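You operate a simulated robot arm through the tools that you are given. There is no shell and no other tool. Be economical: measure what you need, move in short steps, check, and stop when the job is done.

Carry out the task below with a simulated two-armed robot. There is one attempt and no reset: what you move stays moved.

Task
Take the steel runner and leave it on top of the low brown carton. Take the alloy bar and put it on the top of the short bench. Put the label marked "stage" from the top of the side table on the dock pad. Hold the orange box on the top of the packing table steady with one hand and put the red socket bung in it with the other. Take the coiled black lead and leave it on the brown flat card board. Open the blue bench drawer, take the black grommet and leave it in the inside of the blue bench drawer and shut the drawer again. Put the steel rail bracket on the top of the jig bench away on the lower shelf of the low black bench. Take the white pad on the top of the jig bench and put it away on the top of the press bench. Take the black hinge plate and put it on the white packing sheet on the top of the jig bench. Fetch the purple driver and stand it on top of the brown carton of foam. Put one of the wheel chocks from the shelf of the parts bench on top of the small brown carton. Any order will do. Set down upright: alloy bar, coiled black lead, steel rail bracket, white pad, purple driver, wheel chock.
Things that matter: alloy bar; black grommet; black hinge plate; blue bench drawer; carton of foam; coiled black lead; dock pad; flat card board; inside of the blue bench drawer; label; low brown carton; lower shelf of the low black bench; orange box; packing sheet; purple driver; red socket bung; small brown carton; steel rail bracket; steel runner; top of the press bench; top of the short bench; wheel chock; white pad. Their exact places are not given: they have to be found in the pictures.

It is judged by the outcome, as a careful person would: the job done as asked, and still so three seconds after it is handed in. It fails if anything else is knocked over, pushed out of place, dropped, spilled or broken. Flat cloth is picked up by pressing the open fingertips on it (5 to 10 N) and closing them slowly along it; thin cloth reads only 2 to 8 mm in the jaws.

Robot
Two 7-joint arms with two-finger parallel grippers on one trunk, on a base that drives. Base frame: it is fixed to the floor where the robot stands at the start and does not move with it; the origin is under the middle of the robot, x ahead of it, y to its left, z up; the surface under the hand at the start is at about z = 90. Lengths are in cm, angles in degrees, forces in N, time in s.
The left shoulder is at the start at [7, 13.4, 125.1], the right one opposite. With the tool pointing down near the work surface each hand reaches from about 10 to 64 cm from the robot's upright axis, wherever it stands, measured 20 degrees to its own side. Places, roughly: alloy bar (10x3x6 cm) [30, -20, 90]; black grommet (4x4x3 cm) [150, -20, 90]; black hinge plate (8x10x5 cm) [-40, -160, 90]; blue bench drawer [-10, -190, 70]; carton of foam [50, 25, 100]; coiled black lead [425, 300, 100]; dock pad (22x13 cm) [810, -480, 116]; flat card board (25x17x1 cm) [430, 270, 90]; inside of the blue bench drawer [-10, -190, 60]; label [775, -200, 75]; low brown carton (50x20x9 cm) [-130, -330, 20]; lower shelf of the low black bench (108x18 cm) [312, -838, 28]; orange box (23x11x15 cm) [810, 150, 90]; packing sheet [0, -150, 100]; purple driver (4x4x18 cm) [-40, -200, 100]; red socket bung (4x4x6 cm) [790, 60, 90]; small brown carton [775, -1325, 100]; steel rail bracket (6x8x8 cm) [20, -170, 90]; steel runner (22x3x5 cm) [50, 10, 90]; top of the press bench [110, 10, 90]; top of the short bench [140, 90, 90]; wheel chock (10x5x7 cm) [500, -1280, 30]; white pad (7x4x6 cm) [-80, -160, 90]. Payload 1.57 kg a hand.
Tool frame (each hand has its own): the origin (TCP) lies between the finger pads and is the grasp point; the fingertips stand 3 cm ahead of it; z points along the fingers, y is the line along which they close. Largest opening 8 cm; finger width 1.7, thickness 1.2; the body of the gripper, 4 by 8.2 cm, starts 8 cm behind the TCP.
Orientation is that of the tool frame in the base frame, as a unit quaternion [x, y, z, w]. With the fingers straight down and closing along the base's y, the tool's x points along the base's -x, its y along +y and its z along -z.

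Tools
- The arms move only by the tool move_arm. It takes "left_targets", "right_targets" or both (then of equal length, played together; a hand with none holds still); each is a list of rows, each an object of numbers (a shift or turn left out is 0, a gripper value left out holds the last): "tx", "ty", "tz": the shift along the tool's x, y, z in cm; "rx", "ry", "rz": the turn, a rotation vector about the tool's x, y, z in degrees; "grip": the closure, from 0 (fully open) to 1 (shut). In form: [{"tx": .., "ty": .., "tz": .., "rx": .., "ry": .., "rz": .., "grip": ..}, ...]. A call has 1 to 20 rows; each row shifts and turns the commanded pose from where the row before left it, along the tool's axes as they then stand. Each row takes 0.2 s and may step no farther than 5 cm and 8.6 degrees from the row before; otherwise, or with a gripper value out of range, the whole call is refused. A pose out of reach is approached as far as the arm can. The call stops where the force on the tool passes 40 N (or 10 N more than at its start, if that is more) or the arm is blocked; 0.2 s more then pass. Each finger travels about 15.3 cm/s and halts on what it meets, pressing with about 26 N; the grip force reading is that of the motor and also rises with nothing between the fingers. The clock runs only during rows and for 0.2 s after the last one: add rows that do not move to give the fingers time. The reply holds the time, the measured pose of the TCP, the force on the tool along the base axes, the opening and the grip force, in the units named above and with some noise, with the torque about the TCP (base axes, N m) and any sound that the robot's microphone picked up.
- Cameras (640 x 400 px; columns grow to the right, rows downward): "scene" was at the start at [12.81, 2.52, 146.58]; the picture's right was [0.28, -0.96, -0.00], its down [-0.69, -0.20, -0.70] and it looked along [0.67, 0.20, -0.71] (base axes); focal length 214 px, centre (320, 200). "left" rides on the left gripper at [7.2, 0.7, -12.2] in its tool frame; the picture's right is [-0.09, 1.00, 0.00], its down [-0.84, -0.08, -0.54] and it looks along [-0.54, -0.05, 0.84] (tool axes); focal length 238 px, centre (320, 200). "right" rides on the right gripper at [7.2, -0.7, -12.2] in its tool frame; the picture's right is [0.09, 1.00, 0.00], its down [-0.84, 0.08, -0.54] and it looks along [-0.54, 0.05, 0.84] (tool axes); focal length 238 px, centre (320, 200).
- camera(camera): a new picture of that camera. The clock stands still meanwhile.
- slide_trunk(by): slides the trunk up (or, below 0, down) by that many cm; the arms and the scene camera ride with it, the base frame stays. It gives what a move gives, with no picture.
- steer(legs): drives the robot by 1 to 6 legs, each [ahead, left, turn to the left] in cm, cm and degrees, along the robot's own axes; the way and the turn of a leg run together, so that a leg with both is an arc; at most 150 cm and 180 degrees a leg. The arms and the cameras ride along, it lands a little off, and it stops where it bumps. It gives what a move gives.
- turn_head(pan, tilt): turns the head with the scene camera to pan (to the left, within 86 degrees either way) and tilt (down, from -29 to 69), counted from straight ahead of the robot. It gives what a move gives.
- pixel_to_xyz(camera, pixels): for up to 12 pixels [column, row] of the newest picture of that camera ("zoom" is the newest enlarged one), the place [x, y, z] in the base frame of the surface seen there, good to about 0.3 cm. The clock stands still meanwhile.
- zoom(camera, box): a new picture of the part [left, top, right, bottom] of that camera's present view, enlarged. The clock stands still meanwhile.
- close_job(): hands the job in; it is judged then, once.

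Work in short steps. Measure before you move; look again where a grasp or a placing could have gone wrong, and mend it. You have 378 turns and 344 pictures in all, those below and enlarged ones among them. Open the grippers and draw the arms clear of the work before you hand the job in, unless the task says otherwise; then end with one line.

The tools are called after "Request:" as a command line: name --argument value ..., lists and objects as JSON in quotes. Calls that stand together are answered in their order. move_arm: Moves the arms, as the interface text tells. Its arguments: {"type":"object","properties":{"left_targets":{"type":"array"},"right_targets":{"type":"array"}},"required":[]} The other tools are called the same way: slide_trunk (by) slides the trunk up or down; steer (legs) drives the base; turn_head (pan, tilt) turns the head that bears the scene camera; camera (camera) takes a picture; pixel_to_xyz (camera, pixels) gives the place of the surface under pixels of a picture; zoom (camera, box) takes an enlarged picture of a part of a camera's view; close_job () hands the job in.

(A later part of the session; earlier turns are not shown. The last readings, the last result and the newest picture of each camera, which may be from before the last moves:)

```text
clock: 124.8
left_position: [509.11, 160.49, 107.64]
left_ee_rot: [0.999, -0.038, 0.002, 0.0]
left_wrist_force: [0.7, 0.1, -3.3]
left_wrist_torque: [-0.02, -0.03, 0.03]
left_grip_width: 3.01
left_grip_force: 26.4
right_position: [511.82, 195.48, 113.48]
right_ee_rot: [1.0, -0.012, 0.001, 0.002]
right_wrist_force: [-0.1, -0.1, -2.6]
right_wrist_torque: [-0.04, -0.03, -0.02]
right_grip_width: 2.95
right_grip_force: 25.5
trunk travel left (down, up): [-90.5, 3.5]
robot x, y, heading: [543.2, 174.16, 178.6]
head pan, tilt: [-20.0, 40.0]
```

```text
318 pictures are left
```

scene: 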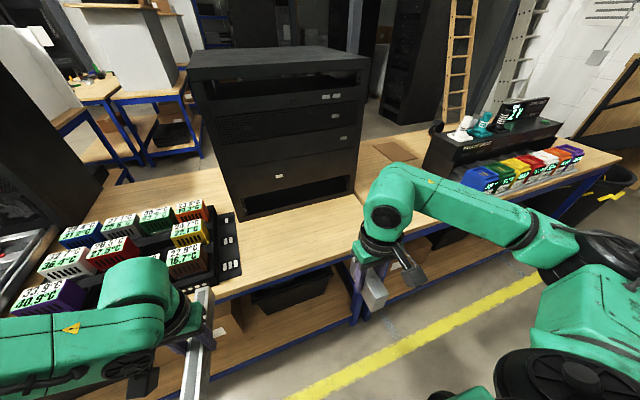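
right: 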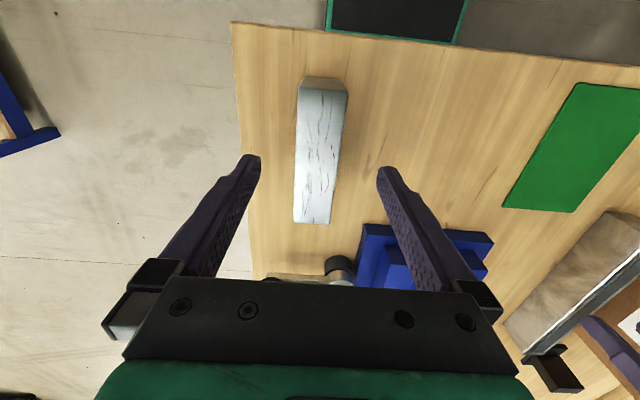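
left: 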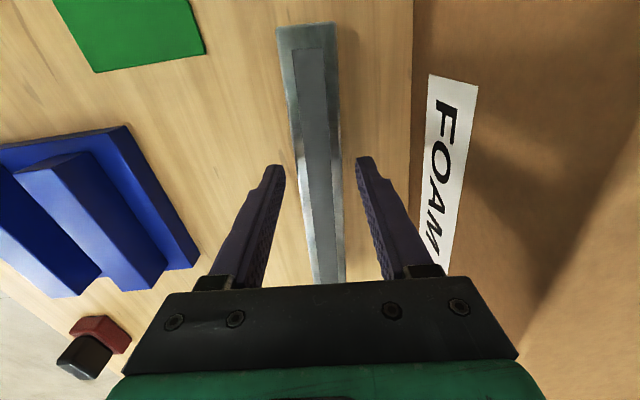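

I sidestepped the wrong way (south), harmlessly; but the bench is in view: card near (395,152) and a black thing at (435,128). I measure them.

Request:
pixel_to_xyz --camera "scene" --pixels '[[395, 152], [372, 143], [415, 160], [436, 126], [345, 262], [400, 215], [600, 152], [500, 125], [360, 150], [618, 180], [130, 85], [150, 170]]'

Request:
zoom --camera "scene" --box '[340, 70, 500, 170]'

```text
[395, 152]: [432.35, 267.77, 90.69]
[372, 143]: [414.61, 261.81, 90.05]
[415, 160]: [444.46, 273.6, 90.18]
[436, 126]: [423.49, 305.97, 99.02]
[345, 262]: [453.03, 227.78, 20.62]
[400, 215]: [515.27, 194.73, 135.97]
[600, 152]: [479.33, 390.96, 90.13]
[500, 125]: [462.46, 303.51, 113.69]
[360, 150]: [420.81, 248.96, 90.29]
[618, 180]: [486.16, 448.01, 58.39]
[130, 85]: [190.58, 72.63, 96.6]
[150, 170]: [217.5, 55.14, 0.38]
```

```text
4.00 times, centred on (420, 120) of scene
```

zoom: 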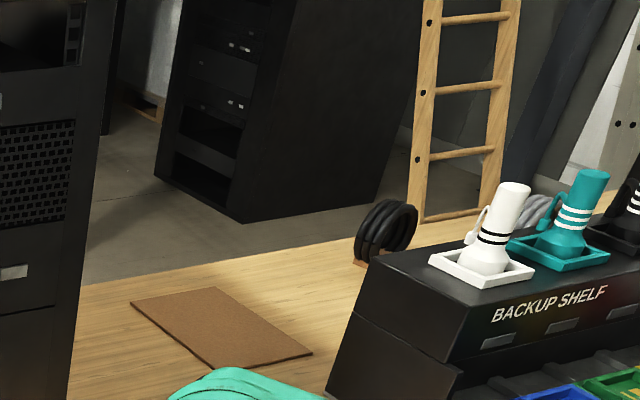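

The coil stands at (423,305) and the card at (432,268), to be reached from the west side. I sidestep north to y about 430 and look at the passage.

Request:
steer --legs '[[0, -130, 1.4], [0, -130, 0]]'

Request:
turn_head --pan -40 --tilt 40

Request:
camera --camera "scene"

```text
clock: 137.4
left_position: [511.6, 419.51, 107.61]
left_ee_rot: [1.0, -0.025, 0.002, 0.0]
left_wrist_force: [0.0, -0.6, -3.3]
left_wrist_torque: [-0.01, -0.04, 0.0]
left_grip_width: 3.0
left_grip_force: 26.9
right_position: [513.38, 454.44, 113.67]
right_ee_rot: [1.0, 0.001, 0.0, 0.001]
right_wrist_force: [0.9, 0.2, -2.6]
right_wrist_torque: [0.01, -0.03, 0.0]
right_grip_width: 2.98
right_grip_force: 25.8
trunk travel left (down, up): [-90.5, 3.5]
robot x, y, heading: [545.47, 433.87, 179.9]
head pan, tilt: [-20.0, 40.0]
```

```text
clock: 138.3
left_position: [511.56, 419.5, 107.66]
left_ee_rot: [1.0, -0.025, 0.002, 0.001]
left_wrist_force: [-0.5, 0.8, -3.2]
left_wrist_torque: [0.01, -0.02, 0.0]
left_grip_width: 2.97
left_grip_force: 26.3
right_position: [513.36, 454.44, 113.55]
right_ee_rot: [1.0, 0.0, 0.0, 0.003]
right_wrist_force: [0.0, -0.2, -2.9]
right_wrist_torque: [0.05, -0.03, -0.02]
right_grip_width: 3.03
right_grip_force: 25.5
trunk travel left (down, up): [-90.5, 3.5]
robot x, y, heading: [545.47, 433.8, 180.0]
head pan, tilt: [-40.0, 40.0]
```

```text
316 pictures are left
```

scene: 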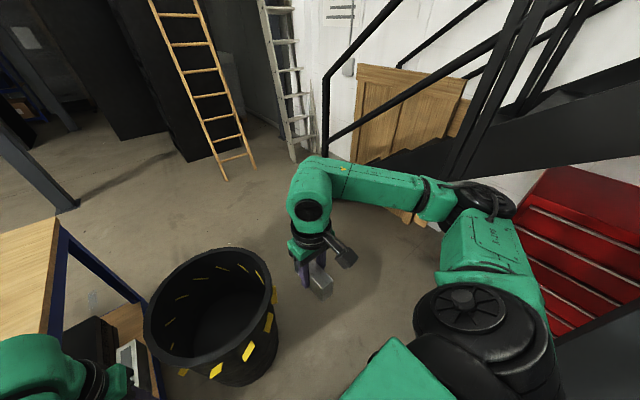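

I measure bin and stair positions here.

Request:
pixel_to_xyz --camera "scene" --pixels '[[272, 285], [215, 250], [150, 320], [275, 340], [325, 155], [325, 80], [470, 150], [545, 100], [575, 240], [245, 178], [530, 300], [70, 210]]'

```text
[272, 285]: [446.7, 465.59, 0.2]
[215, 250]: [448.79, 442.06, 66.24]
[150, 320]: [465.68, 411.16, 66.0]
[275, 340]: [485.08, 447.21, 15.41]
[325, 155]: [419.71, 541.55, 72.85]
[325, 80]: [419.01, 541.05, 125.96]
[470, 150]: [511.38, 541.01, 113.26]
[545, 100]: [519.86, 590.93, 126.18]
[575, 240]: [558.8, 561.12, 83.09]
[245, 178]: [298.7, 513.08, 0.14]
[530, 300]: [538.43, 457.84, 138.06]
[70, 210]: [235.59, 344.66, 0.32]
```

The corridor between bin (y up to about 465) and stair rail (y = 541) is just enough. I edge west, then north to y about 497.

Request:
steer --legs '[[17, 0, 0], [0, -63, 0]]'

Request:
camera --camera "scene"

```text
clock: 142.7
left_position: [495.15, 478.18, 107.48]
left_ee_rot: [1.0, -0.021, 0.001, -0.011]
left_wrist_force: [0.0, 0.9, -4.0]
left_wrist_torque: [0.0, -0.01, 0.04]
left_grip_width: 2.97
left_grip_force: 26.2
right_position: [496.77, 513.07, 113.93]
right_ee_rot: [1.0, 0.006, 0.0, -0.008]
right_wrist_force: [0.0, 0.1, -3.0]
right_wrist_torque: [0.01, 0.03, 0.01]
right_grip_width: 2.96
right_grip_force: 26.4
trunk travel left (down, up): [-90.5, 3.5]
robot x, y, heading: [528.56, 495.02, -179.8]
head pan, tilt: [-40.0, 40.0]
stopped in leg 2: the robot was blocked; the commanded pose is now the measured one
```

```text
315 pictures are left
```

scene: 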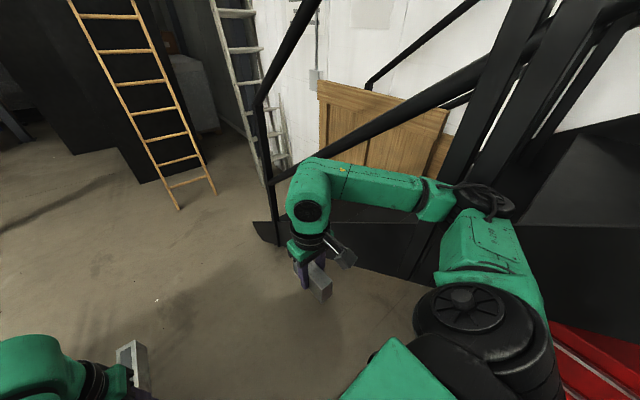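

The right elbow met the stair. I shift 4 cm back and stretch the right arm forward to narrow the elbow.

Request:
steer --legs '[[0, 4, 0]]'

Request:
move_arm --right_targets '[{"tx": -4.9}, {"tx": -4.9}, {"tx": -4.9}, {"tx": -4.9}]' --left_targets '[{"tx": -4.9}, {"tx": -4.9}, {"tx": -4.9}, {"tx": -4.9}]'

Request:
camera --camera "scene"

```text
clock: 143.6
left_position: [494.84, 476.75, 107.72]
left_ee_rot: [1.0, -0.021, 0.003, 0.001]
left_wrist_force: [-0.2, 0.6, -4.4]
left_wrist_torque: [-0.06, -0.03, -0.01]
left_grip_width: 2.98
left_grip_force: 25.5
right_position: [496.41, 511.59, 113.44]
right_ee_rot: [1.0, 0.006, 0.001, 0.005]
right_wrist_force: [-0.2, 0.6, -4.2]
right_wrist_torque: [-0.04, -0.02, 0.0]
right_grip_width: 3.01
right_grip_force: 26.4
trunk travel left (down, up): [-90.5, 3.5]
robot x, y, heading: [528.25, 490.84, -179.7]
head pan, tilt: [-40.0, 40.0]
```

```text
clock: 144.6
left_position: [477.67, 475.06, 108.68]
left_ee_rot: [1.0, -0.021, 0.004, -0.001]
left_wrist_force: [-0.3, -0.9, -3.2]
left_wrist_torque: [0.0, -0.03, 0.0]
left_grip_width: 2.97
left_grip_force: 25.8
left hand out of reach, approached as far as the arm can: row 4
right_position: [476.71, 510.77, 113.37]
right_ee_rot: [1.0, 0.007, 0.003, 0.001]
right_wrist_force: [0.8, 0.0, -3.6]
right_wrist_torque: [0.02, 0.0, -0.01]
right_grip_width: 2.97
right_grip_force: 26.2
trunk travel left (down, up): [-90.5, 3.5]
robot x, y, heading: [528.41, 491.52, -179.7]
head pan, tilt: [-40.0, 40.0]
```

```text
314 pictures are left
```

scene: 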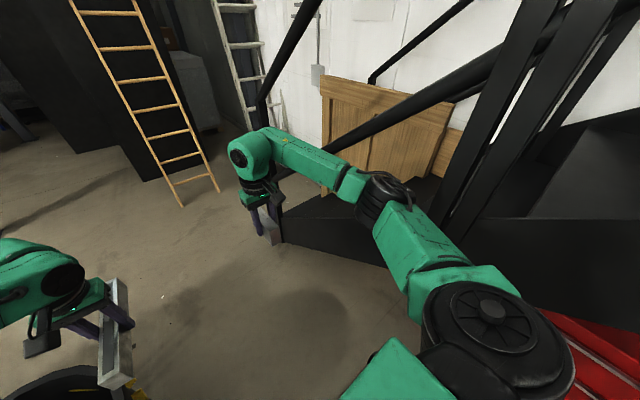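

I check the elbow's y and the bin rim.

Request:
pixel_to_xyz --camera "scene" --pixels '[[400, 180], [410, 200], [365, 185], [90, 370], [140, 390], [450, 170], [280, 235], [340, 255], [430, 280]]'

Request:
turn_head --pan 40 --tilt 60

Request:
camera --camera "scene"

```text
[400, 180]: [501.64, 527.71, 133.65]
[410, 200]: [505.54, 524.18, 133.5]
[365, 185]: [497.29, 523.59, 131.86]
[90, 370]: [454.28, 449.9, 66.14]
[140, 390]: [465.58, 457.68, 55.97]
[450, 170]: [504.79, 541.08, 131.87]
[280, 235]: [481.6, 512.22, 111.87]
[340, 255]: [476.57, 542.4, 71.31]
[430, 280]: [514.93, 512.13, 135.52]
```

```text
clock: 146.1
left_position: [477.92, 475.35, 108.75]
left_ee_rot: [1.0, -0.021, 0.001, 0.0]
left_wrist_force: [0.1, -0.2, -4.0]
left_wrist_torque: [0.01, -0.05, 0.01]
left_grip_width: 2.99
left_grip_force: 26.1
right_position: [476.83, 510.98, 113.45]
right_ee_rot: [1.0, 0.006, 0.001, 0.004]
right_wrist_force: [-0.4, -0.4, -3.0]
right_wrist_torque: [-0.02, 0.0, 0.0]
right_grip_width: 2.98
right_grip_force: 26.0
trunk travel left (down, up): [-90.5, 3.5]
robot x, y, heading: [528.41, 491.05, -179.9]
head pan, tilt: [40.0, 60.0]
```

```text
313 pictures are left
```

scene: 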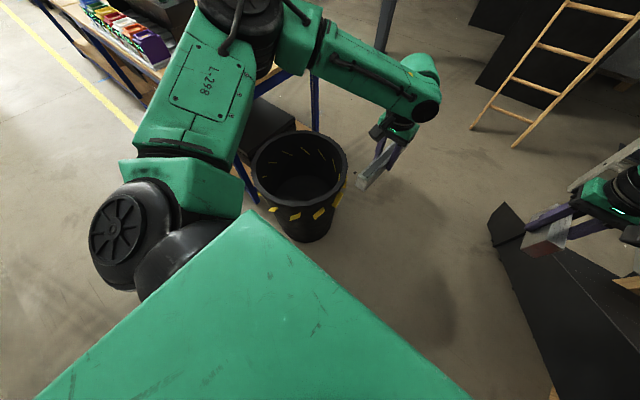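

I measure the bin rim in this view.

Request:
pixel_to_xyz --camera "scene" --pixels '[[345, 185], [300, 205], [262, 200], [335, 150], [255, 165], [318, 238], [500, 235], [290, 235]]'

```text
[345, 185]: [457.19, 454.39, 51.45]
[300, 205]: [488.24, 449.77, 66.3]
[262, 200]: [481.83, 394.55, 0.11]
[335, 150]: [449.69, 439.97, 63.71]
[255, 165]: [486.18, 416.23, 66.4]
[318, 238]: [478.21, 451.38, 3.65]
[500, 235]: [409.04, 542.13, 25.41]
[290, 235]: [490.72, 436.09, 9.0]
```

About 9 cm clear on both sides. I drive ahead 130 cm west through the gap.

Request:
steer --legs '[[65, 0, 0], [65, 0, 0]]'

Request:
turn_head --pan 50 --tilt 30

Request:
camera --camera "scene"

```text
clock: 153.0
left_position: [348.36, 474.23, 108.93]
left_ee_rot: [1.0, -0.018, 0.002, 0.0]
left_wrist_force: [0.1, 0.6, -2.4]
left_wrist_torque: [-0.01, 0.0, 0.01]
left_grip_width: 2.98
left_grip_force: 25.5
right_position: [347.01, 509.83, 113.49]
right_ee_rot: [1.0, 0.009, 0.001, 0.003]
right_wrist_force: [0.3, -0.6, -3.4]
right_wrist_torque: [0.0, 0.03, -0.01]
right_grip_width: 3.0
right_grip_force: 26.2
trunk travel left (down, up): [-90.5, 3.5]
robot x, y, heading: [398.71, 490.51, -179.7]
head pan, tilt: [40.0, 60.0]
```

```text
clock: 153.9
left_position: [348.24, 474.22, 108.81]
left_ee_rot: [1.0, -0.018, 0.002, -0.001]
left_wrist_force: [0.3, -0.1, -2.7]
left_wrist_torque: [-0.04, -0.02, 0.01]
left_grip_width: 2.98
left_grip_force: 26.1
right_position: [346.78, 509.94, 113.39]
right_ee_rot: [1.0, 0.01, 0.001, 0.003]
right_wrist_force: [0.1, 0.8, -2.7]
right_wrist_torque: [-0.01, 0.02, 0.02]
right_grip_width: 2.98
right_grip_force: 26.1
trunk travel left (down, up): [-90.5, 3.5]
robot x, y, heading: [398.36, 490.4, -179.3]
head pan, tilt: [50.0, 30.0]
```

```text
312 pictures are left
```

scene: 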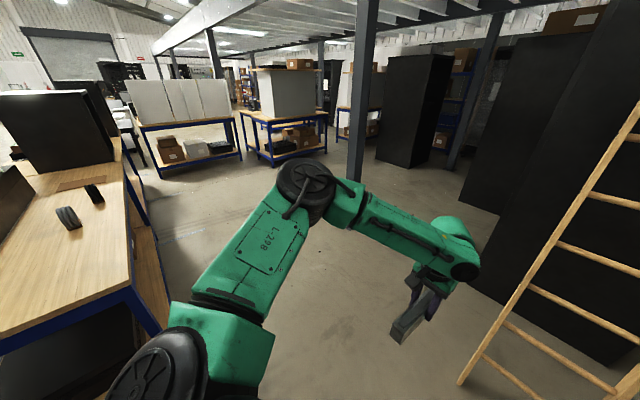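

I'm through. Short bench shows near (290,125), column foot near (355,180). I measure and drive on, turning to face south.

Request:
pixel_to_xyz --camera "scene" --pixels '[[355, 180], [243, 115], [328, 110], [272, 165], [125, 155], [67, 217], [82, 183], [93, 192], [200, 150], [330, 150], [160, 175], [150, 335]]'

Request:
steer --legs '[[50, 0, 0], [0, 0, 90], [130, 0, 0], [70, 0, 0]]'

Request:
turn_head --pan -30 --tilt 25

Request:
camera --camera "scene"

```text
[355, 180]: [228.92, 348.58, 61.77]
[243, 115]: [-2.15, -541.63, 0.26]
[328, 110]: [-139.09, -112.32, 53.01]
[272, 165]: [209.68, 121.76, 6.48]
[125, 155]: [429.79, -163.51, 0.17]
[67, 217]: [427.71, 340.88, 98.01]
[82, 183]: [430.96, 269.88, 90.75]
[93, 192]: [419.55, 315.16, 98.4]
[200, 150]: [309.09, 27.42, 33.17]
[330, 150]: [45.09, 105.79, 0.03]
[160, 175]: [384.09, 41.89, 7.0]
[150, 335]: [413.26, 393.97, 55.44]
```

```text
clock: 170.2
left_position: [373.83, 241.06, 108.82]
left_ee_rot: [0.71, 0.704, 0.002, 0.0]
left_wrist_force: [0.1, -0.5, -2.5]
left_wrist_torque: [0.0, -0.02, 0.0]
left_grip_width: 2.98
left_grip_force: 25.8
right_position: [338.19, 238.54, 113.39]
right_ee_rot: [0.691, 0.723, 0.003, 0.001]
right_wrist_force: [-0.1, 0.3, -3.3]
right_wrist_torque: [-0.02, 0.01, 0.03]
right_grip_width: 2.96
right_grip_force: 26.2
trunk travel left (down, up): [-90.5, 3.5]
robot x, y, heading: [356.53, 290.81, -87.6]
head pan, tilt: [50.0, 30.0]
```

```text
clock: 171.8
left_position: [373.87, 240.78, 108.9]
left_ee_rot: [0.71, 0.704, 0.002, -0.002]
left_wrist_force: [0.0, -0.8, -2.9]
left_wrist_torque: [0.04, -0.02, 0.01]
left_grip_width: 2.97
left_grip_force: 26.0
right_position: [338.28, 238.45, 113.35]
right_ee_rot: [0.691, 0.723, 0.003, 0.001]
right_wrist_force: [0.6, 0.9, -1.8]
right_wrist_torque: [0.03, 0.01, 0.03]
right_grip_width: 2.96
right_grip_force: 26.5
trunk travel left (down, up): [-90.5, 3.5]
robot x, y, heading: [356.5, 290.47, -87.7]
head pan, tilt: [-30.0, 25.0]
```

```text
311 pictures are left
```

scene: 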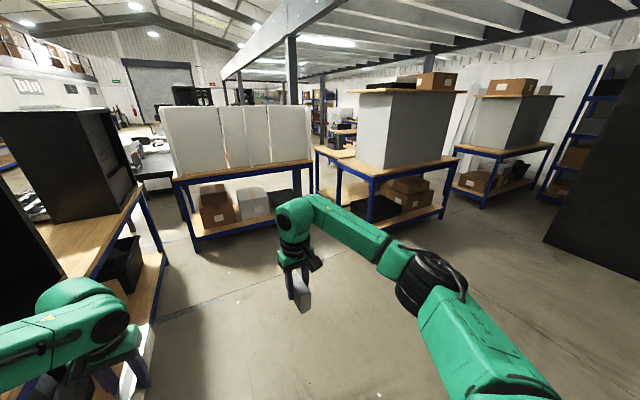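

The short bench shows at (370,170), its top strip along the front edge. I measure free areas.

Request:
pixel_to_xyz --camera "scene" --pixels '[[372, 174], [318, 150], [456, 157], [350, 165], [345, 155], [330, 150], [420, 163], [385, 165], [355, 170], [340, 160], [445, 156], [395, 215]]'

Request:
zoom --camera "scene" --box '[300, 70, 480, 182]'

```text
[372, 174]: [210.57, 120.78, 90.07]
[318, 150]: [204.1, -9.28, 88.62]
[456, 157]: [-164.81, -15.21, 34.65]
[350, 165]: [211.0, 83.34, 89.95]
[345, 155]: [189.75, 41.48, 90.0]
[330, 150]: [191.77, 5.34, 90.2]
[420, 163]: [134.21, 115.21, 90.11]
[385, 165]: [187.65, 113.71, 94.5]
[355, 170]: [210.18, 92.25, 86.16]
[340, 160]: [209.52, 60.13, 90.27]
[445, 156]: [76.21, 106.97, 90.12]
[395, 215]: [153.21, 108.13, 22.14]
```

```text
3.56 times, centred on (390, 126) of scene
```

zoom: 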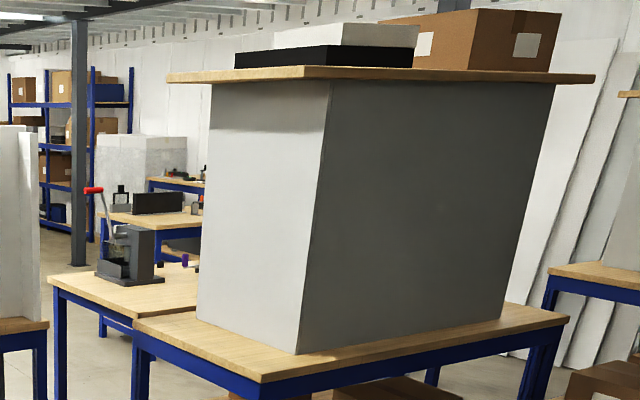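

The strip x 190..211, y 60..120 at the bench's east end is free. I drive there, stopping at about (224,165) facing south.

Request:
steer --legs '[[65, -67, -2.3], [60, -66, 0]]'

Request:
turn_head --pan -15 --tilt 45

Request:
camera --camera "scene"

Request:
camera --camera "right"

```text
clock: 181.0
left_position: [240.7, 113.92, 108.83]
left_ee_rot: [0.725, 0.689, 0.002, -0.001]
left_wrist_force: [0.3, 0.6, -4.0]
left_wrist_torque: [0.02, 0.0, -0.01]
left_grip_width: 2.98
left_grip_force: 26.0
right_position: [204.99, 112.91, 113.44]
right_ee_rot: [0.705, 0.71, 0.002, 0.001]
right_wrist_force: [-0.2, 0.6, -2.8]
right_wrist_torque: [-0.02, -0.01, -0.01]
right_grip_width: 2.98
right_grip_force: 26.4
trunk travel left (down, up): [-90.5, 3.5]
robot x, y, heading: [225.05, 164.64, -90.1]
head pan, tilt: [-30.0, 25.0]
```

```text
clock: 181.8
left_position: [240.62, 113.83, 108.68]
left_ee_rot: [0.725, 0.689, 0.001, -0.002]
left_wrist_force: [0.6, -0.2, -4.6]
left_wrist_torque: [0.06, 0.0, -0.02]
left_grip_width: 3.0
left_grip_force: 26.5
right_position: [205.05, 112.77, 113.3]
right_ee_rot: [0.705, 0.709, 0.004, 0.0]
right_wrist_force: [0.4, 0.0, -2.2]
right_wrist_torque: [0.0, 0.0, 0.01]
right_grip_width: 2.96
right_grip_force: 26.2
trunk travel left (down, up): [-90.5, 3.5]
robot x, y, heading: [224.82, 164.44, -90.3]
head pan, tilt: [-15.0, 45.0]
```

```text
309 pictures are left
```

scene: 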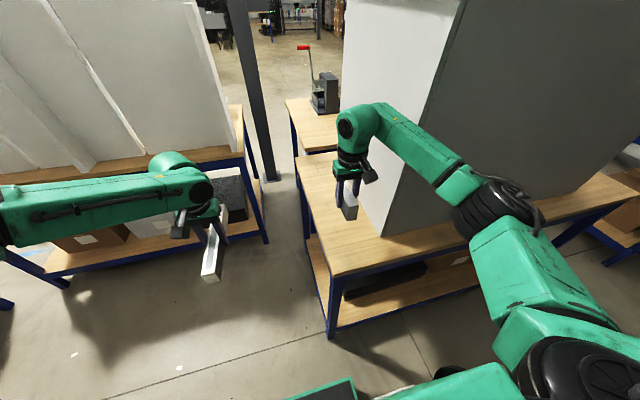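

```text
308 pictures are left
```

right: 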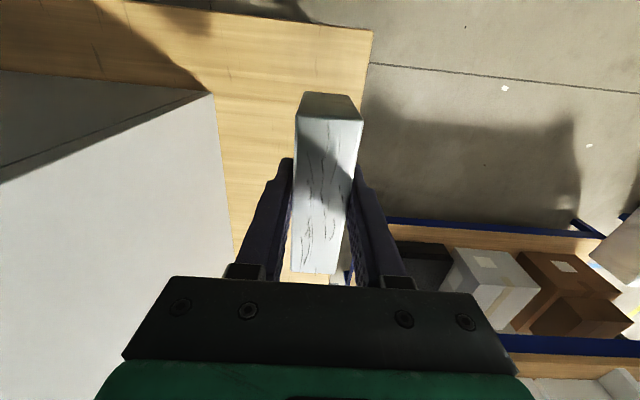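

I measure the free strip around the hand: bench corner (372,32), panel corner (212,95).

Request:
pixel_to_xyz --camera "right" --pixels '[[370, 34], [365, 100], [212, 95], [230, 200], [240, 30], [340, 250]]'

Request:
pixel_to_xyz --camera "scene" --pixels '[[360, 215], [385, 235], [312, 215], [330, 275], [340, 260]]'

```text
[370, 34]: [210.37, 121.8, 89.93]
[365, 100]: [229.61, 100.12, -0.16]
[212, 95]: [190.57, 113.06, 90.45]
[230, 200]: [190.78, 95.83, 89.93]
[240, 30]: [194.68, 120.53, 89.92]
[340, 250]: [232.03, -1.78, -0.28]
```

```text
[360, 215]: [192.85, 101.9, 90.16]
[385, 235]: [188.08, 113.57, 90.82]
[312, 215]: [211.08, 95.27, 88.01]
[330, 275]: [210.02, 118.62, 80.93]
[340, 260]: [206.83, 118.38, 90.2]
```

Target (201,107). I move the right hand over and lower the bar to just above the top.

Request:
move_arm --right_targets '[{"ty": -4}, {"tx": -4.5}, {"tz": 4.9}, {"tz": 4.9}, {"tz": 4.9}, {"tz": 3.2}, {}]'

```text
clock: 183.4
left_position: [240.51, 113.93, 108.76]
left_ee_rot: [0.724, 0.69, 0.001, -0.001]
left_wrist_force: [-0.6, 0.2, -3.6]
left_wrist_torque: [0.03, -0.01, 0.01]
left_grip_width: 3.01
left_grip_force: 25.8
right_position: [201.13, 108.71, 98.64]
right_ee_rot: [0.705, 0.709, 0.002, 0.001]
right_wrist_force: [0.8, -0.1, -2.9]
right_wrist_torque: [-0.02, -0.02, 0.02]
right_grip_width: 2.99
right_grip_force: 25.5
right hand out of reach, approached as far as the arm can: row 6
trunk travel left (down, up): [-90.5, 3.5]
robot x, y, heading: [225.04, 164.4, -90.0]
head pan, tilt: [-15.0, 45.0]
```

Reach ended at z 98.6; the trunk goes down 4 cm to set it.

Request:
slide_trunk --by -4

Request:
move_arm --right_targets '[{"tz": 0.4}, {"tz": 0.2}, {}]'

```text
clock: 184.2
left_position: [240.63, 113.79, 104.76]
left_ee_rot: [0.724, 0.69, 0.003, -0.002]
left_wrist_force: [-0.5, -0.4, -2.7]
left_wrist_torque: [0.05, 0.02, -0.02]
left_grip_width: 2.95
left_grip_force: 26.1
right_position: [201.27, 108.62, 94.68]
right_ee_rot: [0.705, 0.709, 0.002, 0.002]
right_wrist_force: [-0.3, -0.1, -2.3]
right_wrist_torque: [-0.02, 0.03, 0.01]
right_grip_width: 2.99
right_grip_force: 25.6
trunk travel left (down, up): [-86.5, 7.5]
robot x, y, heading: [225.15, 164.01, -89.9]
head pan, tilt: [-15.0, 45.0]
```

```text
clock: 185.0
left_position: [240.7, 113.83, 104.93]
left_ee_rot: [0.723, 0.69, 0.002, -0.002]
left_wrist_force: [-0.7, 0.2, -3.2]
left_wrist_torque: [0.04, -0.03, -0.04]
left_grip_width: 2.96
left_grip_force: 25.6
right_position: [201.24, 108.59, 94.21]
right_ee_rot: [0.706, 0.709, 0.001, 0.001]
right_wrist_force: [-1.2, -3.0, 4.9]
right_wrist_torque: [0.31, 0.17, 0.11]
right_grip_width: 2.97
right_grip_force: 25.9
trunk travel left (down, up): [-86.5, 7.5]
robot x, y, heading: [225.08, 164.58, -90.1]
head pan, tilt: [-15.0, 45.0]
```

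Contact felt (force +4.9). I open the fingers, rise, and check.

Request:
move_arm --right_targets '[{"grip": 0.5}, {"grip": 0.3}, {"grip": 0.3}, {"tz": -3}, {"tz": -4.9}, {"tz": -4.9}, {"tz": -4.9}]'

Request:
camera --camera "right"

```text
clock: 186.6
left_position: [240.67, 113.94, 104.83]
left_ee_rot: [0.724, 0.689, 0.002, -0.002]
left_wrist_force: [0.2, 0.4, -2.9]
left_wrist_torque: [0.03, 0.02, 0.02]
left_grip_width: 2.95
left_grip_force: 25.9
right_position: [201.07, 108.51, 111.91]
right_ee_rot: [0.706, 0.708, 0.002, 0.001]
right_wrist_force: [-0.3, 0.8, 0.6]
right_wrist_torque: [0.0, 0.02, -0.03]
right_grip_width: 5.59
right_grip_force: 0.0
trunk travel left (down, up): [-86.5, 7.5]
robot x, y, heading: [224.69, 164.29, -90.0]
head pan, tilt: [-15.0, 45.0]
```

```text
307 pictures are left
```

right: 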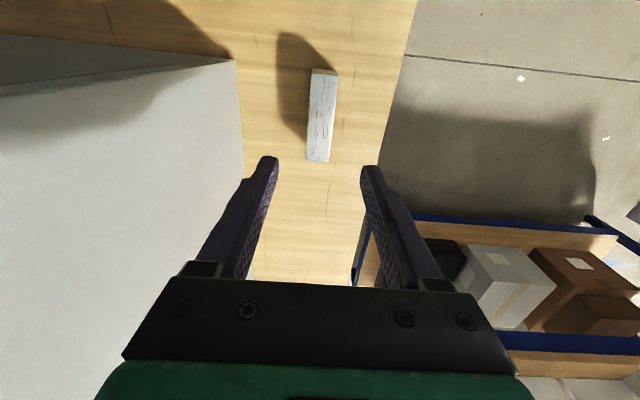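

The bar stands well on the short bench. Next the lead: I drive back, turn to face east and approach the long bench's west side.

Request:
steer --legs '[[-60, 0, 0], [0, 0, 90], [95, 0, 0], [0, 85, 0]]'

Request:
turn_head --pan -10 --tilt 35

Request:
camera --camera "scene"

```text
clock: 202.4
left_position: [372.6, 320.98, 104.8]
left_ee_rot: [0.037, 0.999, 0.001, -0.001]
left_wrist_force: [0.2, -0.3, -3.0]
left_wrist_torque: [0.02, 0.03, 0.01]
left_grip_width: 2.98
left_grip_force: 26.2
right_position: [376.83, 281.33, 111.84]
right_ee_rot: [0.01, 1.0, 0.003, -0.001]
right_wrist_force: [0.2, -0.9, 0.6]
right_wrist_torque: [0.01, 0.0, 0.02]
right_grip_width: 5.63
right_grip_force: 0.1
trunk travel left (down, up): [-86.5, 7.5]
robot x, y, heading: [321.96, 306.88, -1.7]
head pan, tilt: [-15.0, 45.0]
```

```text
clock: 203.2
left_position: [372.59, 321.11, 104.86]
left_ee_rot: [0.037, 0.999, 0.0, -0.002]
left_wrist_force: [0.1, 0.2, -3.6]
left_wrist_torque: [0.02, 0.01, -0.01]
left_grip_width: 3.0
left_grip_force: 26.3
right_position: [377.0, 281.41, 111.93]
right_ee_rot: [0.01, 1.0, 0.003, -0.001]
right_wrist_force: [0.8, -0.4, -0.5]
right_wrist_torque: [0.02, 0.03, -0.01]
right_grip_width: 5.6
right_grip_force: 0.1
trunk travel left (down, up): [-86.5, 7.5]
robot x, y, heading: [321.72, 306.83, -1.4]
head pan, tilt: [-10.0, 35.0]
```

```text
306 pictures are left
```

scene: 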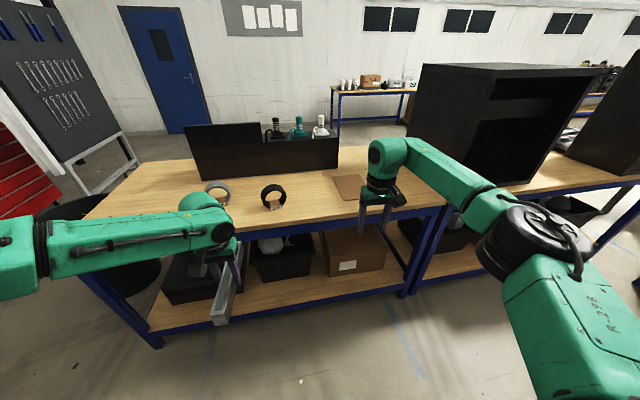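

Two coils: a grey one (217,190) and the black one (272,196); card at (348,186). I zoom and measure.

Request:
zoom --camera "scene" --box '[190, 160, 380, 240]'

Request:
pixel_to_xyz --camera "scene" --pixels '[[272, 186], [262, 197], [284, 196], [270, 207], [277, 208], [334, 177], [358, 175], [345, 200], [270, 218], [217, 183], [340, 188]]'

```text
3.37 times, centred on (285, 200) of scene
```

zoom: 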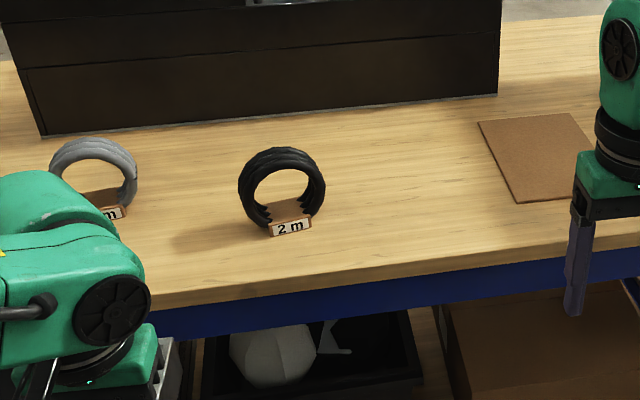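

```text
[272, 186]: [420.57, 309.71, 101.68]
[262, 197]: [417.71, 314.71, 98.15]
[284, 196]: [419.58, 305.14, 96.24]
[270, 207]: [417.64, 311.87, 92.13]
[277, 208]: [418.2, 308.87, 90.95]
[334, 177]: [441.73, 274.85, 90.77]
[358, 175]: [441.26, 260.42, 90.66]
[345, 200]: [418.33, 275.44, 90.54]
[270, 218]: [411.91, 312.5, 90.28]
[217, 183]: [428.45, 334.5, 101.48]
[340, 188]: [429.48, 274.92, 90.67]
```

Black coil centre about (419.5,310), top z 101.7, plane nearly along y; card top z 90.7 spans x 418–443, y 258–275. I draw the runner hand in, turn the right hand about 78 degrees and close in a bit.

Request:
move_arm --left_targets '[{"tx": 4.5}, {"tx": 4.5}, {"tx": 4.5}, {"tx": 4.5}, {"tz": -3}, {}, {}, {}, {}, {}]' --right_targets '[{"tx": 4, "rz": 7.8}, {"tx": 4, "rz": 7.8, "grip": 0}, {"rz": 7.8}, {"rz": 7.8}, {"rz": 7.8}, {"rz": 7.8}, {"rz": 7.8}, {"rz": 7.8}, {"rz": 7.8}, {"rz": 7.8}]'

Request:
steer --legs '[[40, 18, 1.4]]'

Request:
camera --camera "right"

Request:
camera --camera "scene"

```text
clock: 205.3
left_position: [355.79, 322.39, 107.72]
left_ee_rot: [0.037, 0.999, 0.001, -0.002]
left_wrist_force: [-0.2, 0.0, -3.2]
left_wrist_torque: [0.0, 0.02, -0.01]
left_grip_width: 2.97
left_grip_force: 25.7
left hand out of reach, approached as far as the arm can: row 4
right_position: [368.97, 282.2, 111.81]
right_ee_rot: [0.638, 0.77, 0.001, -0.003]
right_wrist_force: [-0.2, 0.9, -0.3]
right_wrist_torque: [-0.01, -0.01, -0.02]
right_grip_width: 7.98
right_grip_force: 0.0
trunk travel left (down, up): [-86.5, 7.5]
robot x, y, heading: [321.57, 307.09, -1.4]
head pan, tilt: [-10.0, 35.0]
```

```text
clock: 208.0
left_position: [395.84, 340.78, 107.88]
left_ee_rot: [0.025, 1.0, 0.001, -0.001]
left_wrist_force: [0.0, 0.4, -4.3]
left_wrist_torque: [0.01, 0.01, -0.01]
left_grip_width: 2.97
left_grip_force: 25.8
right_position: [409.93, 300.96, 111.99]
right_ee_rot: [0.626, 0.78, 0.001, -0.002]
right_wrist_force: [-0.3, -0.4, -0.2]
right_wrist_torque: [0.03, -0.01, 0.01]
right_grip_width: 7.99
right_grip_force: 0.0
trunk travel left (down, up): [-86.5, 7.5]
robot x, y, heading: [362.35, 324.36, 0.1]
head pan, tilt: [-10.0, 35.0]
```

```text
304 pictures are left
```

right: 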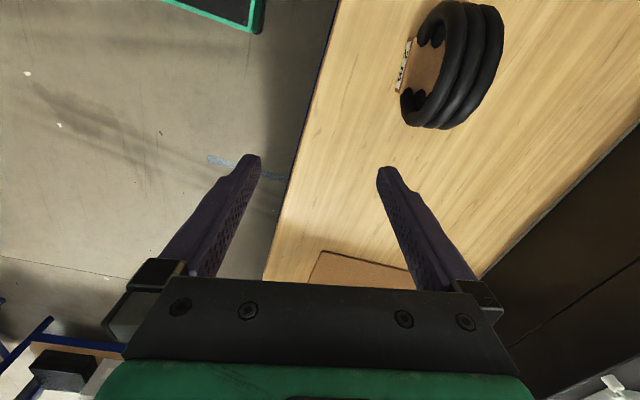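

```text
303 pictures are left
```

scene: 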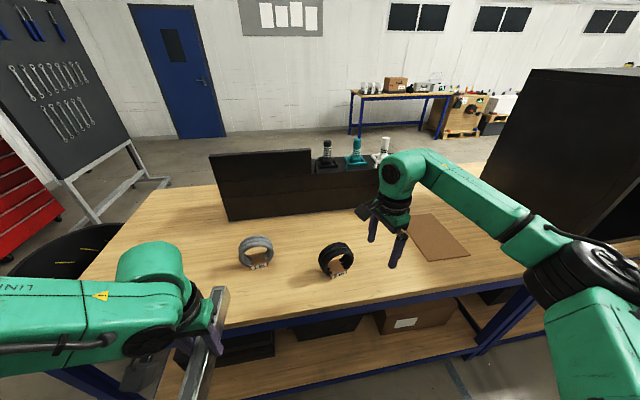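

I measure the coil strands in the right picture.

Request:
pixel_to_xyz --camera "right" --pixels '[[435, 60], [455, 60], [470, 60], [490, 60], [440, 110], [465, 15], [485, 20], [465, 100], [427, 75], [405, 60]]'

Request:
zoom --camera "scene" --box '[290, 210, 410, 290]'

```text
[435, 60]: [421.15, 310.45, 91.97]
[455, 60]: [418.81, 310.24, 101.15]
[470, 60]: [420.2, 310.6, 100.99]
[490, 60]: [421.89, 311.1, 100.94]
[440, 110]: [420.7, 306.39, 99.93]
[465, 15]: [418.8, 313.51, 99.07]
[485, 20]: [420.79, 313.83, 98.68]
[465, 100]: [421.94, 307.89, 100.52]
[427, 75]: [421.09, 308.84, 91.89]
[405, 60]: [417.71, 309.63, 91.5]
```

```text
5.00 times, centred on (350, 250) of scene
```

zoom: 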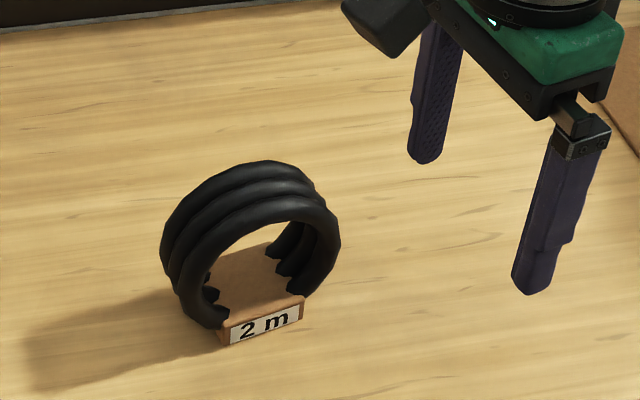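

The coil top is at (420.3,310.5,101.3), about 4.5 cm thick. I move over it and lower to z about 100.2.

Request:
move_arm --right_targets '[{"ty": 4.1, "tx": 2.4}, {"ty": 4.1, "tx": 2.4}, {"ty": 3.95, "tx": 2.3}, {"tz": 4}, {"tz": 4}, {"tz": 3.6}, {}]'

Request:
camera --camera "right"

Request:
zoom --camera "scene" --box '[290, 180, 430, 290]'

```text
clock: 209.6
left_position: [395.84, 340.89, 107.75]
left_ee_rot: [0.023, 1.0, 0.001, -0.002]
left_wrist_force: [0.2, 0.0, -3.3]
left_wrist_torque: [-0.02, 0.04, 0.03]
left_grip_width: 3.02
left_grip_force: 25.8
right_position: [420.61, 310.61, 100.08]
right_ee_rot: [0.626, 0.78, 0.002, -0.002]
right_wrist_force: [1.3, 0.6, -0.2]
right_wrist_torque: [0.02, -0.01, 0.02]
right_grip_width: 8.0
right_grip_force: 0.0
trunk travel left (down, up): [-86.5, 7.5]
robot x, y, heading: [362.4, 324.17, -0.3]
head pan, tilt: [-10.0, 35.0]
```

```text
301 pictures are left
```

right: 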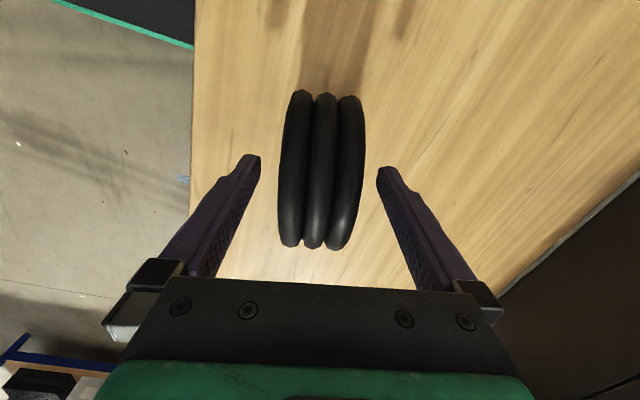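

```text
3.64 times, centred on (360, 235) of scene
```

zoom: 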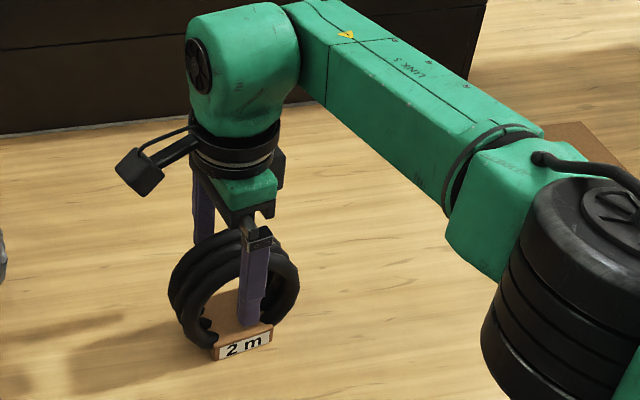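

The coil sits centred between the fingers; I close on it, then lift.

Request:
move_arm --right_targets '[{"grip": 0.3}, {"grip": 0.5}, {"grip": 1}, {"grip": 1}, {"grip": 1}, {"tz": -2}, {"tz": -4}, {"tz": -4}]'

Request:
camera --camera "right"

```text
clock: 211.4
left_position: [395.94, 340.91, 107.77]
left_ee_rot: [0.023, 1.0, 0.0, -0.001]
left_wrist_force: [0.2, 0.0, -3.7]
left_wrist_torque: [-0.01, 0.03, 0.03]
left_grip_width: 2.99
left_grip_force: 26.1
right_position: [420.51, 310.75, 110.44]
right_ee_rot: [0.627, 0.779, 0.001, -0.003]
right_wrist_force: [-0.4, 0.2, -3.1]
right_wrist_torque: [0.0, 0.03, 0.04]
right_grip_width: 5.0
right_grip_force: 25.7
trunk travel left (down, up): [-86.5, 7.5]
robot x, y, heading: [362.63, 324.37, -0.1]
head pan, tilt: [-10.0, 35.0]
```

```text
299 pictures are left
```

right: 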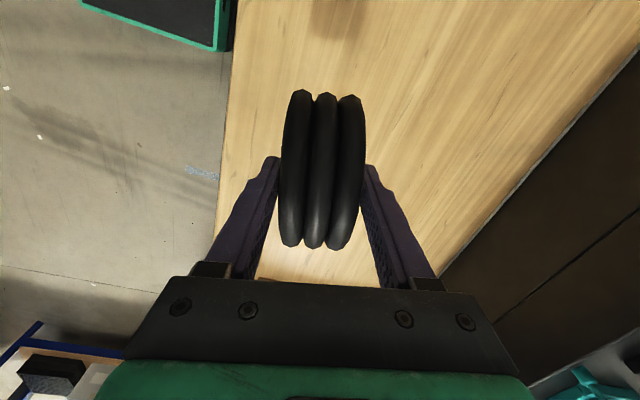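

Held at 5.0 cm. Before sidestepping right I measure the black cabinet near the elbow and the card again.

Request:
pixel_to_xyz --camera "scene" --pixels '[[510, 90], [490, 160], [540, 90], [600, 150], [413, 216], [442, 216], [468, 256], [430, 262], [440, 235], [560, 235]]'

```text
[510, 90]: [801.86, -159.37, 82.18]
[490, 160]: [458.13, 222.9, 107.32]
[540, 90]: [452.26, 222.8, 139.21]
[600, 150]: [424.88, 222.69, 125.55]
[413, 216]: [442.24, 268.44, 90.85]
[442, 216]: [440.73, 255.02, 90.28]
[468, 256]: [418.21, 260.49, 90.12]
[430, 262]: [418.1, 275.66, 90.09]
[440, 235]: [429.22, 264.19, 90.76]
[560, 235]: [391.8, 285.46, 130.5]
```

Clear. I sidestep right 44 and ahead 9 to bring the coil over the card.

Request:
steer --legs '[[0, -43.7, 0], [9, 0, 0]]'

Request:
camera --camera "right"

```text
clock: 214.8
left_position: [404.6, 297.89, 107.92]
left_ee_rot: [0.022, 1.0, 0.0, 0.001]
left_wrist_force: [-0.8, 0.0, -3.8]
left_wrist_torque: [0.0, -0.02, 0.01]
left_grip_width: 2.99
left_grip_force: 26.1
right_position: [429.19, 267.68, 110.51]
right_ee_rot: [0.625, 0.78, 0.003, -0.001]
right_wrist_force: [-0.7, 0.9, -3.4]
right_wrist_torque: [0.03, -0.03, 0.0]
right_grip_width: 5.0
right_grip_force: 25.9
trunk travel left (down, up): [-86.5, 7.5]
robot x, y, heading: [371.62, 281.51, 0.1]
head pan, tilt: [-10.0, 35.0]
```

```text
298 pictures are left
```

right: 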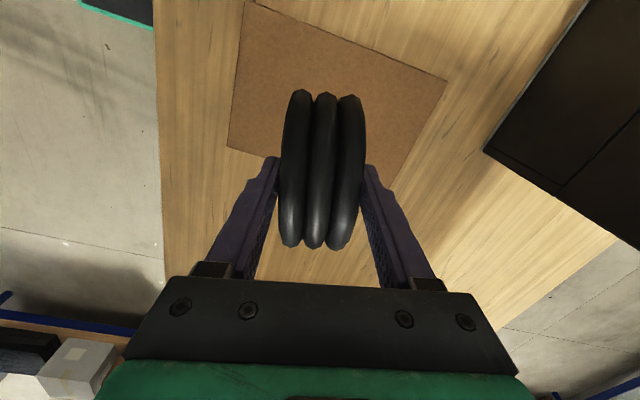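

The coil is over the card. I lower to near contact.

Request:
move_arm --right_targets '[{"tz": 4}, {"tz": 4}, {"tz": 0.8}, {"tz": 0.4}, {}]'

```text
clock: 216.0
left_position: [404.92, 297.75, 107.75]
left_ee_rot: [0.023, 1.0, 0.001, -0.002]
left_wrist_force: [-0.9, 0.1, -4.4]
left_wrist_torque: [0.0, 0.05, -0.01]
left_grip_width: 2.98
left_grip_force: 25.7
right_position: [429.54, 267.6, 101.09]
right_ee_rot: [0.626, 0.78, 0.001, -0.003]
right_wrist_force: [-0.3, 0.6, -2.6]
right_wrist_torque: [0.0, 0.02, 0.0]
right_grip_width: 4.96
right_grip_force: 26.1
trunk travel left (down, up): [-86.5, 7.5]
robot x, y, heading: [371.42, 280.96, 0.1]
head pan, tilt: [-10.0, 35.0]
```

Not yet in contact; a little lower.

Request:
move_arm --right_targets '[{"tz": 0.3}, {"tz": 0.2}, {}]'

```text
clock: 216.8
left_position: [405.04, 297.82, 107.86]
left_ee_rot: [0.023, 1.0, 0.0, -0.001]
left_wrist_force: [-0.7, -0.9, -3.8]
left_wrist_torque: [-0.01, 0.05, 0.04]
left_grip_width: 2.97
left_grip_force: 26.5
right_position: [429.69, 267.56, 100.77]
right_ee_rot: [0.626, 0.78, 0.001, -0.001]
right_wrist_force: [3.3, -1.1, 9.1]
right_wrist_torque: [-0.24, -0.16, 0.04]
right_grip_width: 4.96
right_grip_force: 25.9
trunk travel left (down, up): [-86.5, 7.5]
robot x, y, heading: [371.56, 281.56, 0.1]
head pan, tilt: [-10.0, 35.0]
```

Contact. I release and rise.

Request:
move_arm --right_targets '[{"grip": 0.2}, {"grip": 0}, {"grip": 0}, {"tz": -3}, {"tz": -4.9}, {"tz": -4.9}]'

Request:
camera --camera "right"

Request:
camera --camera "scene"

```text
clock: 218.2
left_position: [404.96, 297.81, 107.78]
left_ee_rot: [0.023, 1.0, 0.0, -0.002]
left_wrist_force: [-1.4, -0.7, -4.5]
left_wrist_torque: [0.01, 0.0, -0.03]
left_grip_width: 2.98
left_grip_force: 25.5
right_position: [429.61, 267.65, 113.51]
right_ee_rot: [0.625, 0.78, 0.002, -0.002]
right_wrist_force: [1.0, -0.3, -0.3]
right_wrist_torque: [-0.02, 0.0, 0.0]
right_grip_width: 8.01
right_grip_force: 0.1
trunk travel left (down, up): [-86.5, 7.5]
robot x, y, heading: [371.34, 280.94, -0.0]
head pan, tilt: [-10.0, 35.0]
```

```text
297 pictures are left
```

right: 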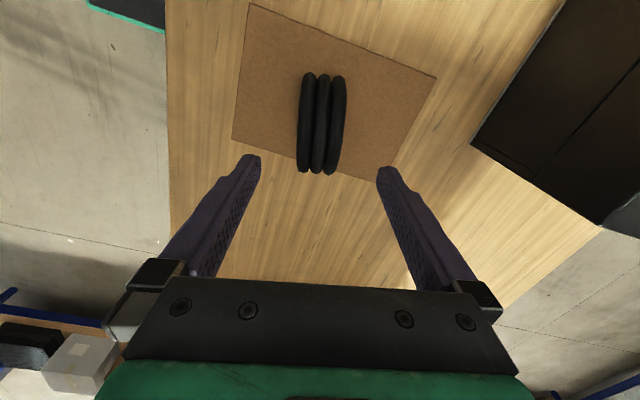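

```text
296 pictures are left
```

scene: 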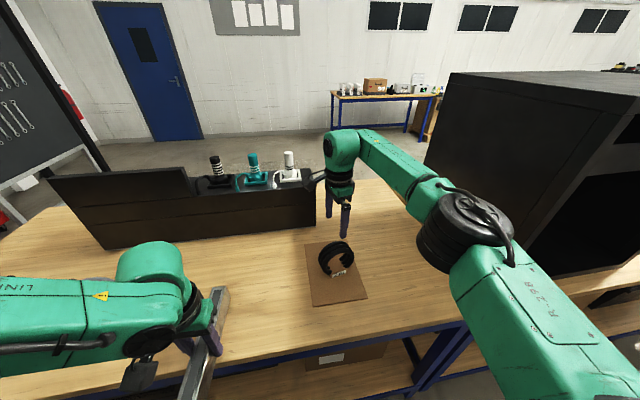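

The lead stands upright on the card. I back off, straighten the right hand and retrace the route: north, turn to face west, then reverse through the gap.

Request:
steer --legs '[[-18, 0, 0]]'

Request:
move_arm --right_targets '[{"rz": -7.8}, {"rz": -7.8}, {"rz": -7.8}, {"rz": -7.8}, {"rz": -7.8}, {"rz": -7.8}, {"rz": -7.8}, {"rz": -7.8}, {"rz": -7.8}, {"rz": -7.8}, {"tx": 4.9}, {"tx": 4.9}, {"tx": 4.9}, {"tx": 4.9}]'

Request:
steer --legs '[[0, 128, 0], [0, 0, 180]]'

Request:
turn_head --pan -25 --tilt 35

Request:
camera --camera "scene"

```text
clock: 219.7
left_position: [387.48, 297.73, 107.73]
left_ee_rot: [0.023, 1.0, 0.0, -0.004]
left_wrist_force: [0.0, 0.6, -3.5]
left_wrist_torque: [0.01, 0.05, 0.0]
left_grip_width: 2.96
left_grip_force: 25.8
right_position: [412.09, 267.65, 113.2]
right_ee_rot: [0.626, 0.78, 0.0, -0.004]
right_wrist_force: [0.7, -0.7, -0.6]
right_wrist_torque: [0.01, 0.03, -0.02]
right_grip_width: 8.03
right_grip_force: 0.2
trunk travel left (down, up): [-86.5, 7.5]
robot x, y, heading: [353.3, 281.27, 0.4]
head pan, tilt: [-10.0, 35.0]
```

```text
clock: 222.7
left_position: [386.86, 297.7, 107.79]
left_ee_rot: [0.022, 1.0, 0.0, -0.003]
left_wrist_force: [-1.3, -0.8, -3.8]
left_wrist_torque: [0.0, 0.0, 0.0]
left_grip_width: 2.95
left_grip_force: 25.7
right_position: [391.89, 267.28, 113.52]
right_ee_rot: [-0.003, 1.0, 0.003, 0.001]
right_wrist_force: [-1.2, 0.4, 0.2]
right_wrist_torque: [-0.01, 0.01, 0.01]
right_grip_width: 7.98
right_grip_force: 0.0
trunk travel left (down, up): [-86.5, 7.5]
robot x, y, heading: [353.41, 281.36, 0.1]
head pan, tilt: [-10.0, 35.0]
```

```text
clock: 236.5
left_position: [319.47, 393.6, 107.83]
left_ee_rot: [1.0, -0.03, 0.002, 0.0]
left_wrist_force: [-0.3, 0.6, -4.0]
left_wrist_torque: [-0.03, -0.08, 0.0]
left_grip_width: 2.97
left_grip_force: 25.6
right_position: [314.95, 424.06, 113.38]
right_ee_rot: [1.0, -0.004, 0.001, 0.002]
right_wrist_force: [-0.3, 0.0, -0.4]
right_wrist_torque: [0.01, -0.01, -0.02]
right_grip_width: 7.98
right_grip_force: 0.1
trunk travel left (down, up): [-86.5, 7.5]
robot x, y, heading: [353.65, 409.63, 179.2]
head pan, tilt: [-10.0, 35.0]
```

```text
clock: 237.2
left_position: [319.58, 393.6, 107.65]
left_ee_rot: [1.0, -0.03, 0.002, 0.0]
left_wrist_force: [0.5, 0.1, -2.4]
left_wrist_torque: [-0.01, -0.04, 0.01]
left_grip_width: 2.98
left_grip_force: 26.3
right_position: [315.1, 424.01, 113.32]
right_ee_rot: [1.0, -0.004, 0.0, 0.003]
right_wrist_force: [-0.5, -0.1, -0.4]
right_wrist_torque: [0.02, 0.0, -0.01]
right_grip_width: 7.99
right_grip_force: 0.1
trunk travel left (down, up): [-86.5, 7.5]
robot x, y, heading: [353.63, 409.59, 179.3]
head pan, tilt: [-25.0, 35.0]
```

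```text
295 pictures are left
```

scene: 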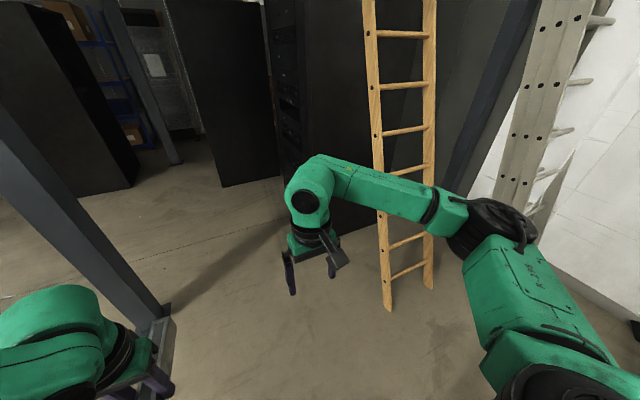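

I check the ladder's place before sidestepping.

Request:
pixel_to_xyz --camera "scene" --pixels '[[387, 305], [428, 285], [383, 220], [378, 110], [428, 150], [520, 205], [490, 110]]'

```text
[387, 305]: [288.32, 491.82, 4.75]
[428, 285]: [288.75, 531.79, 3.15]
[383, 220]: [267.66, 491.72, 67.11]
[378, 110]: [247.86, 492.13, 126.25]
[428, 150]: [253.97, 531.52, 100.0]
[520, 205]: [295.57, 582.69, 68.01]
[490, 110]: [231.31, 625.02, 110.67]
```

Clear. I go back 15, north 81, stretch the arms forward, then reverse through.

Request:
steer --legs '[[-15, 0, 0.7], [0, -81.5, 0]]'

Request:
move_arm --right_targets '[{"tx": -4.5}, {"tx": -4.5}, {"tx": -4}]' --left_targets '[{"tx": -4.9}, {"tx": -4.9}, {"tx": -4.9}]'

```text
clock: 242.6
left_position: [334.97, 474.62, 107.9]
left_ee_rot: [1.0, -0.027, 0.003, -0.001]
left_wrist_force: [0.1, -0.9, -3.3]
left_wrist_torque: [0.04, 0.0, -0.01]
left_grip_width: 2.98
left_grip_force: 25.1
right_position: [330.23, 504.96, 113.45]
right_ee_rot: [1.0, -0.001, 0.0, 0.002]
right_wrist_force: [1.1, -0.4, -0.1]
right_wrist_torque: [0.04, -0.01, 0.0]
right_grip_width: 8.02
right_grip_force: 0.0
trunk travel left (down, up): [-86.5, 7.5]
robot x, y, heading: [368.95, 490.79, 179.6]
head pan, tilt: [-25.0, 35.0]
```

```text
clock: 243.4
left_position: [319.98, 475.54, 107.54]
left_ee_rot: [1.0, -0.028, 0.005, 0.0]
left_wrist_force: [-1.3, -0.5, -2.8]
left_wrist_torque: [-0.03, -0.11, 0.02]
left_grip_width: 2.97
left_grip_force: 25.8
right_position: [316.91, 505.14, 113.19]
right_ee_rot: [1.0, 0.0, 0.001, 0.002]
right_wrist_force: [-0.2, 0.5, -0.3]
right_wrist_torque: [0.01, -0.02, 0.0]
right_grip_width: 7.99
right_grip_force: 0.1
trunk travel left (down, up): [-86.5, 7.5]
robot x, y, heading: [368.93, 490.7, 179.6]
head pan, tilt: [-25.0, 35.0]
```

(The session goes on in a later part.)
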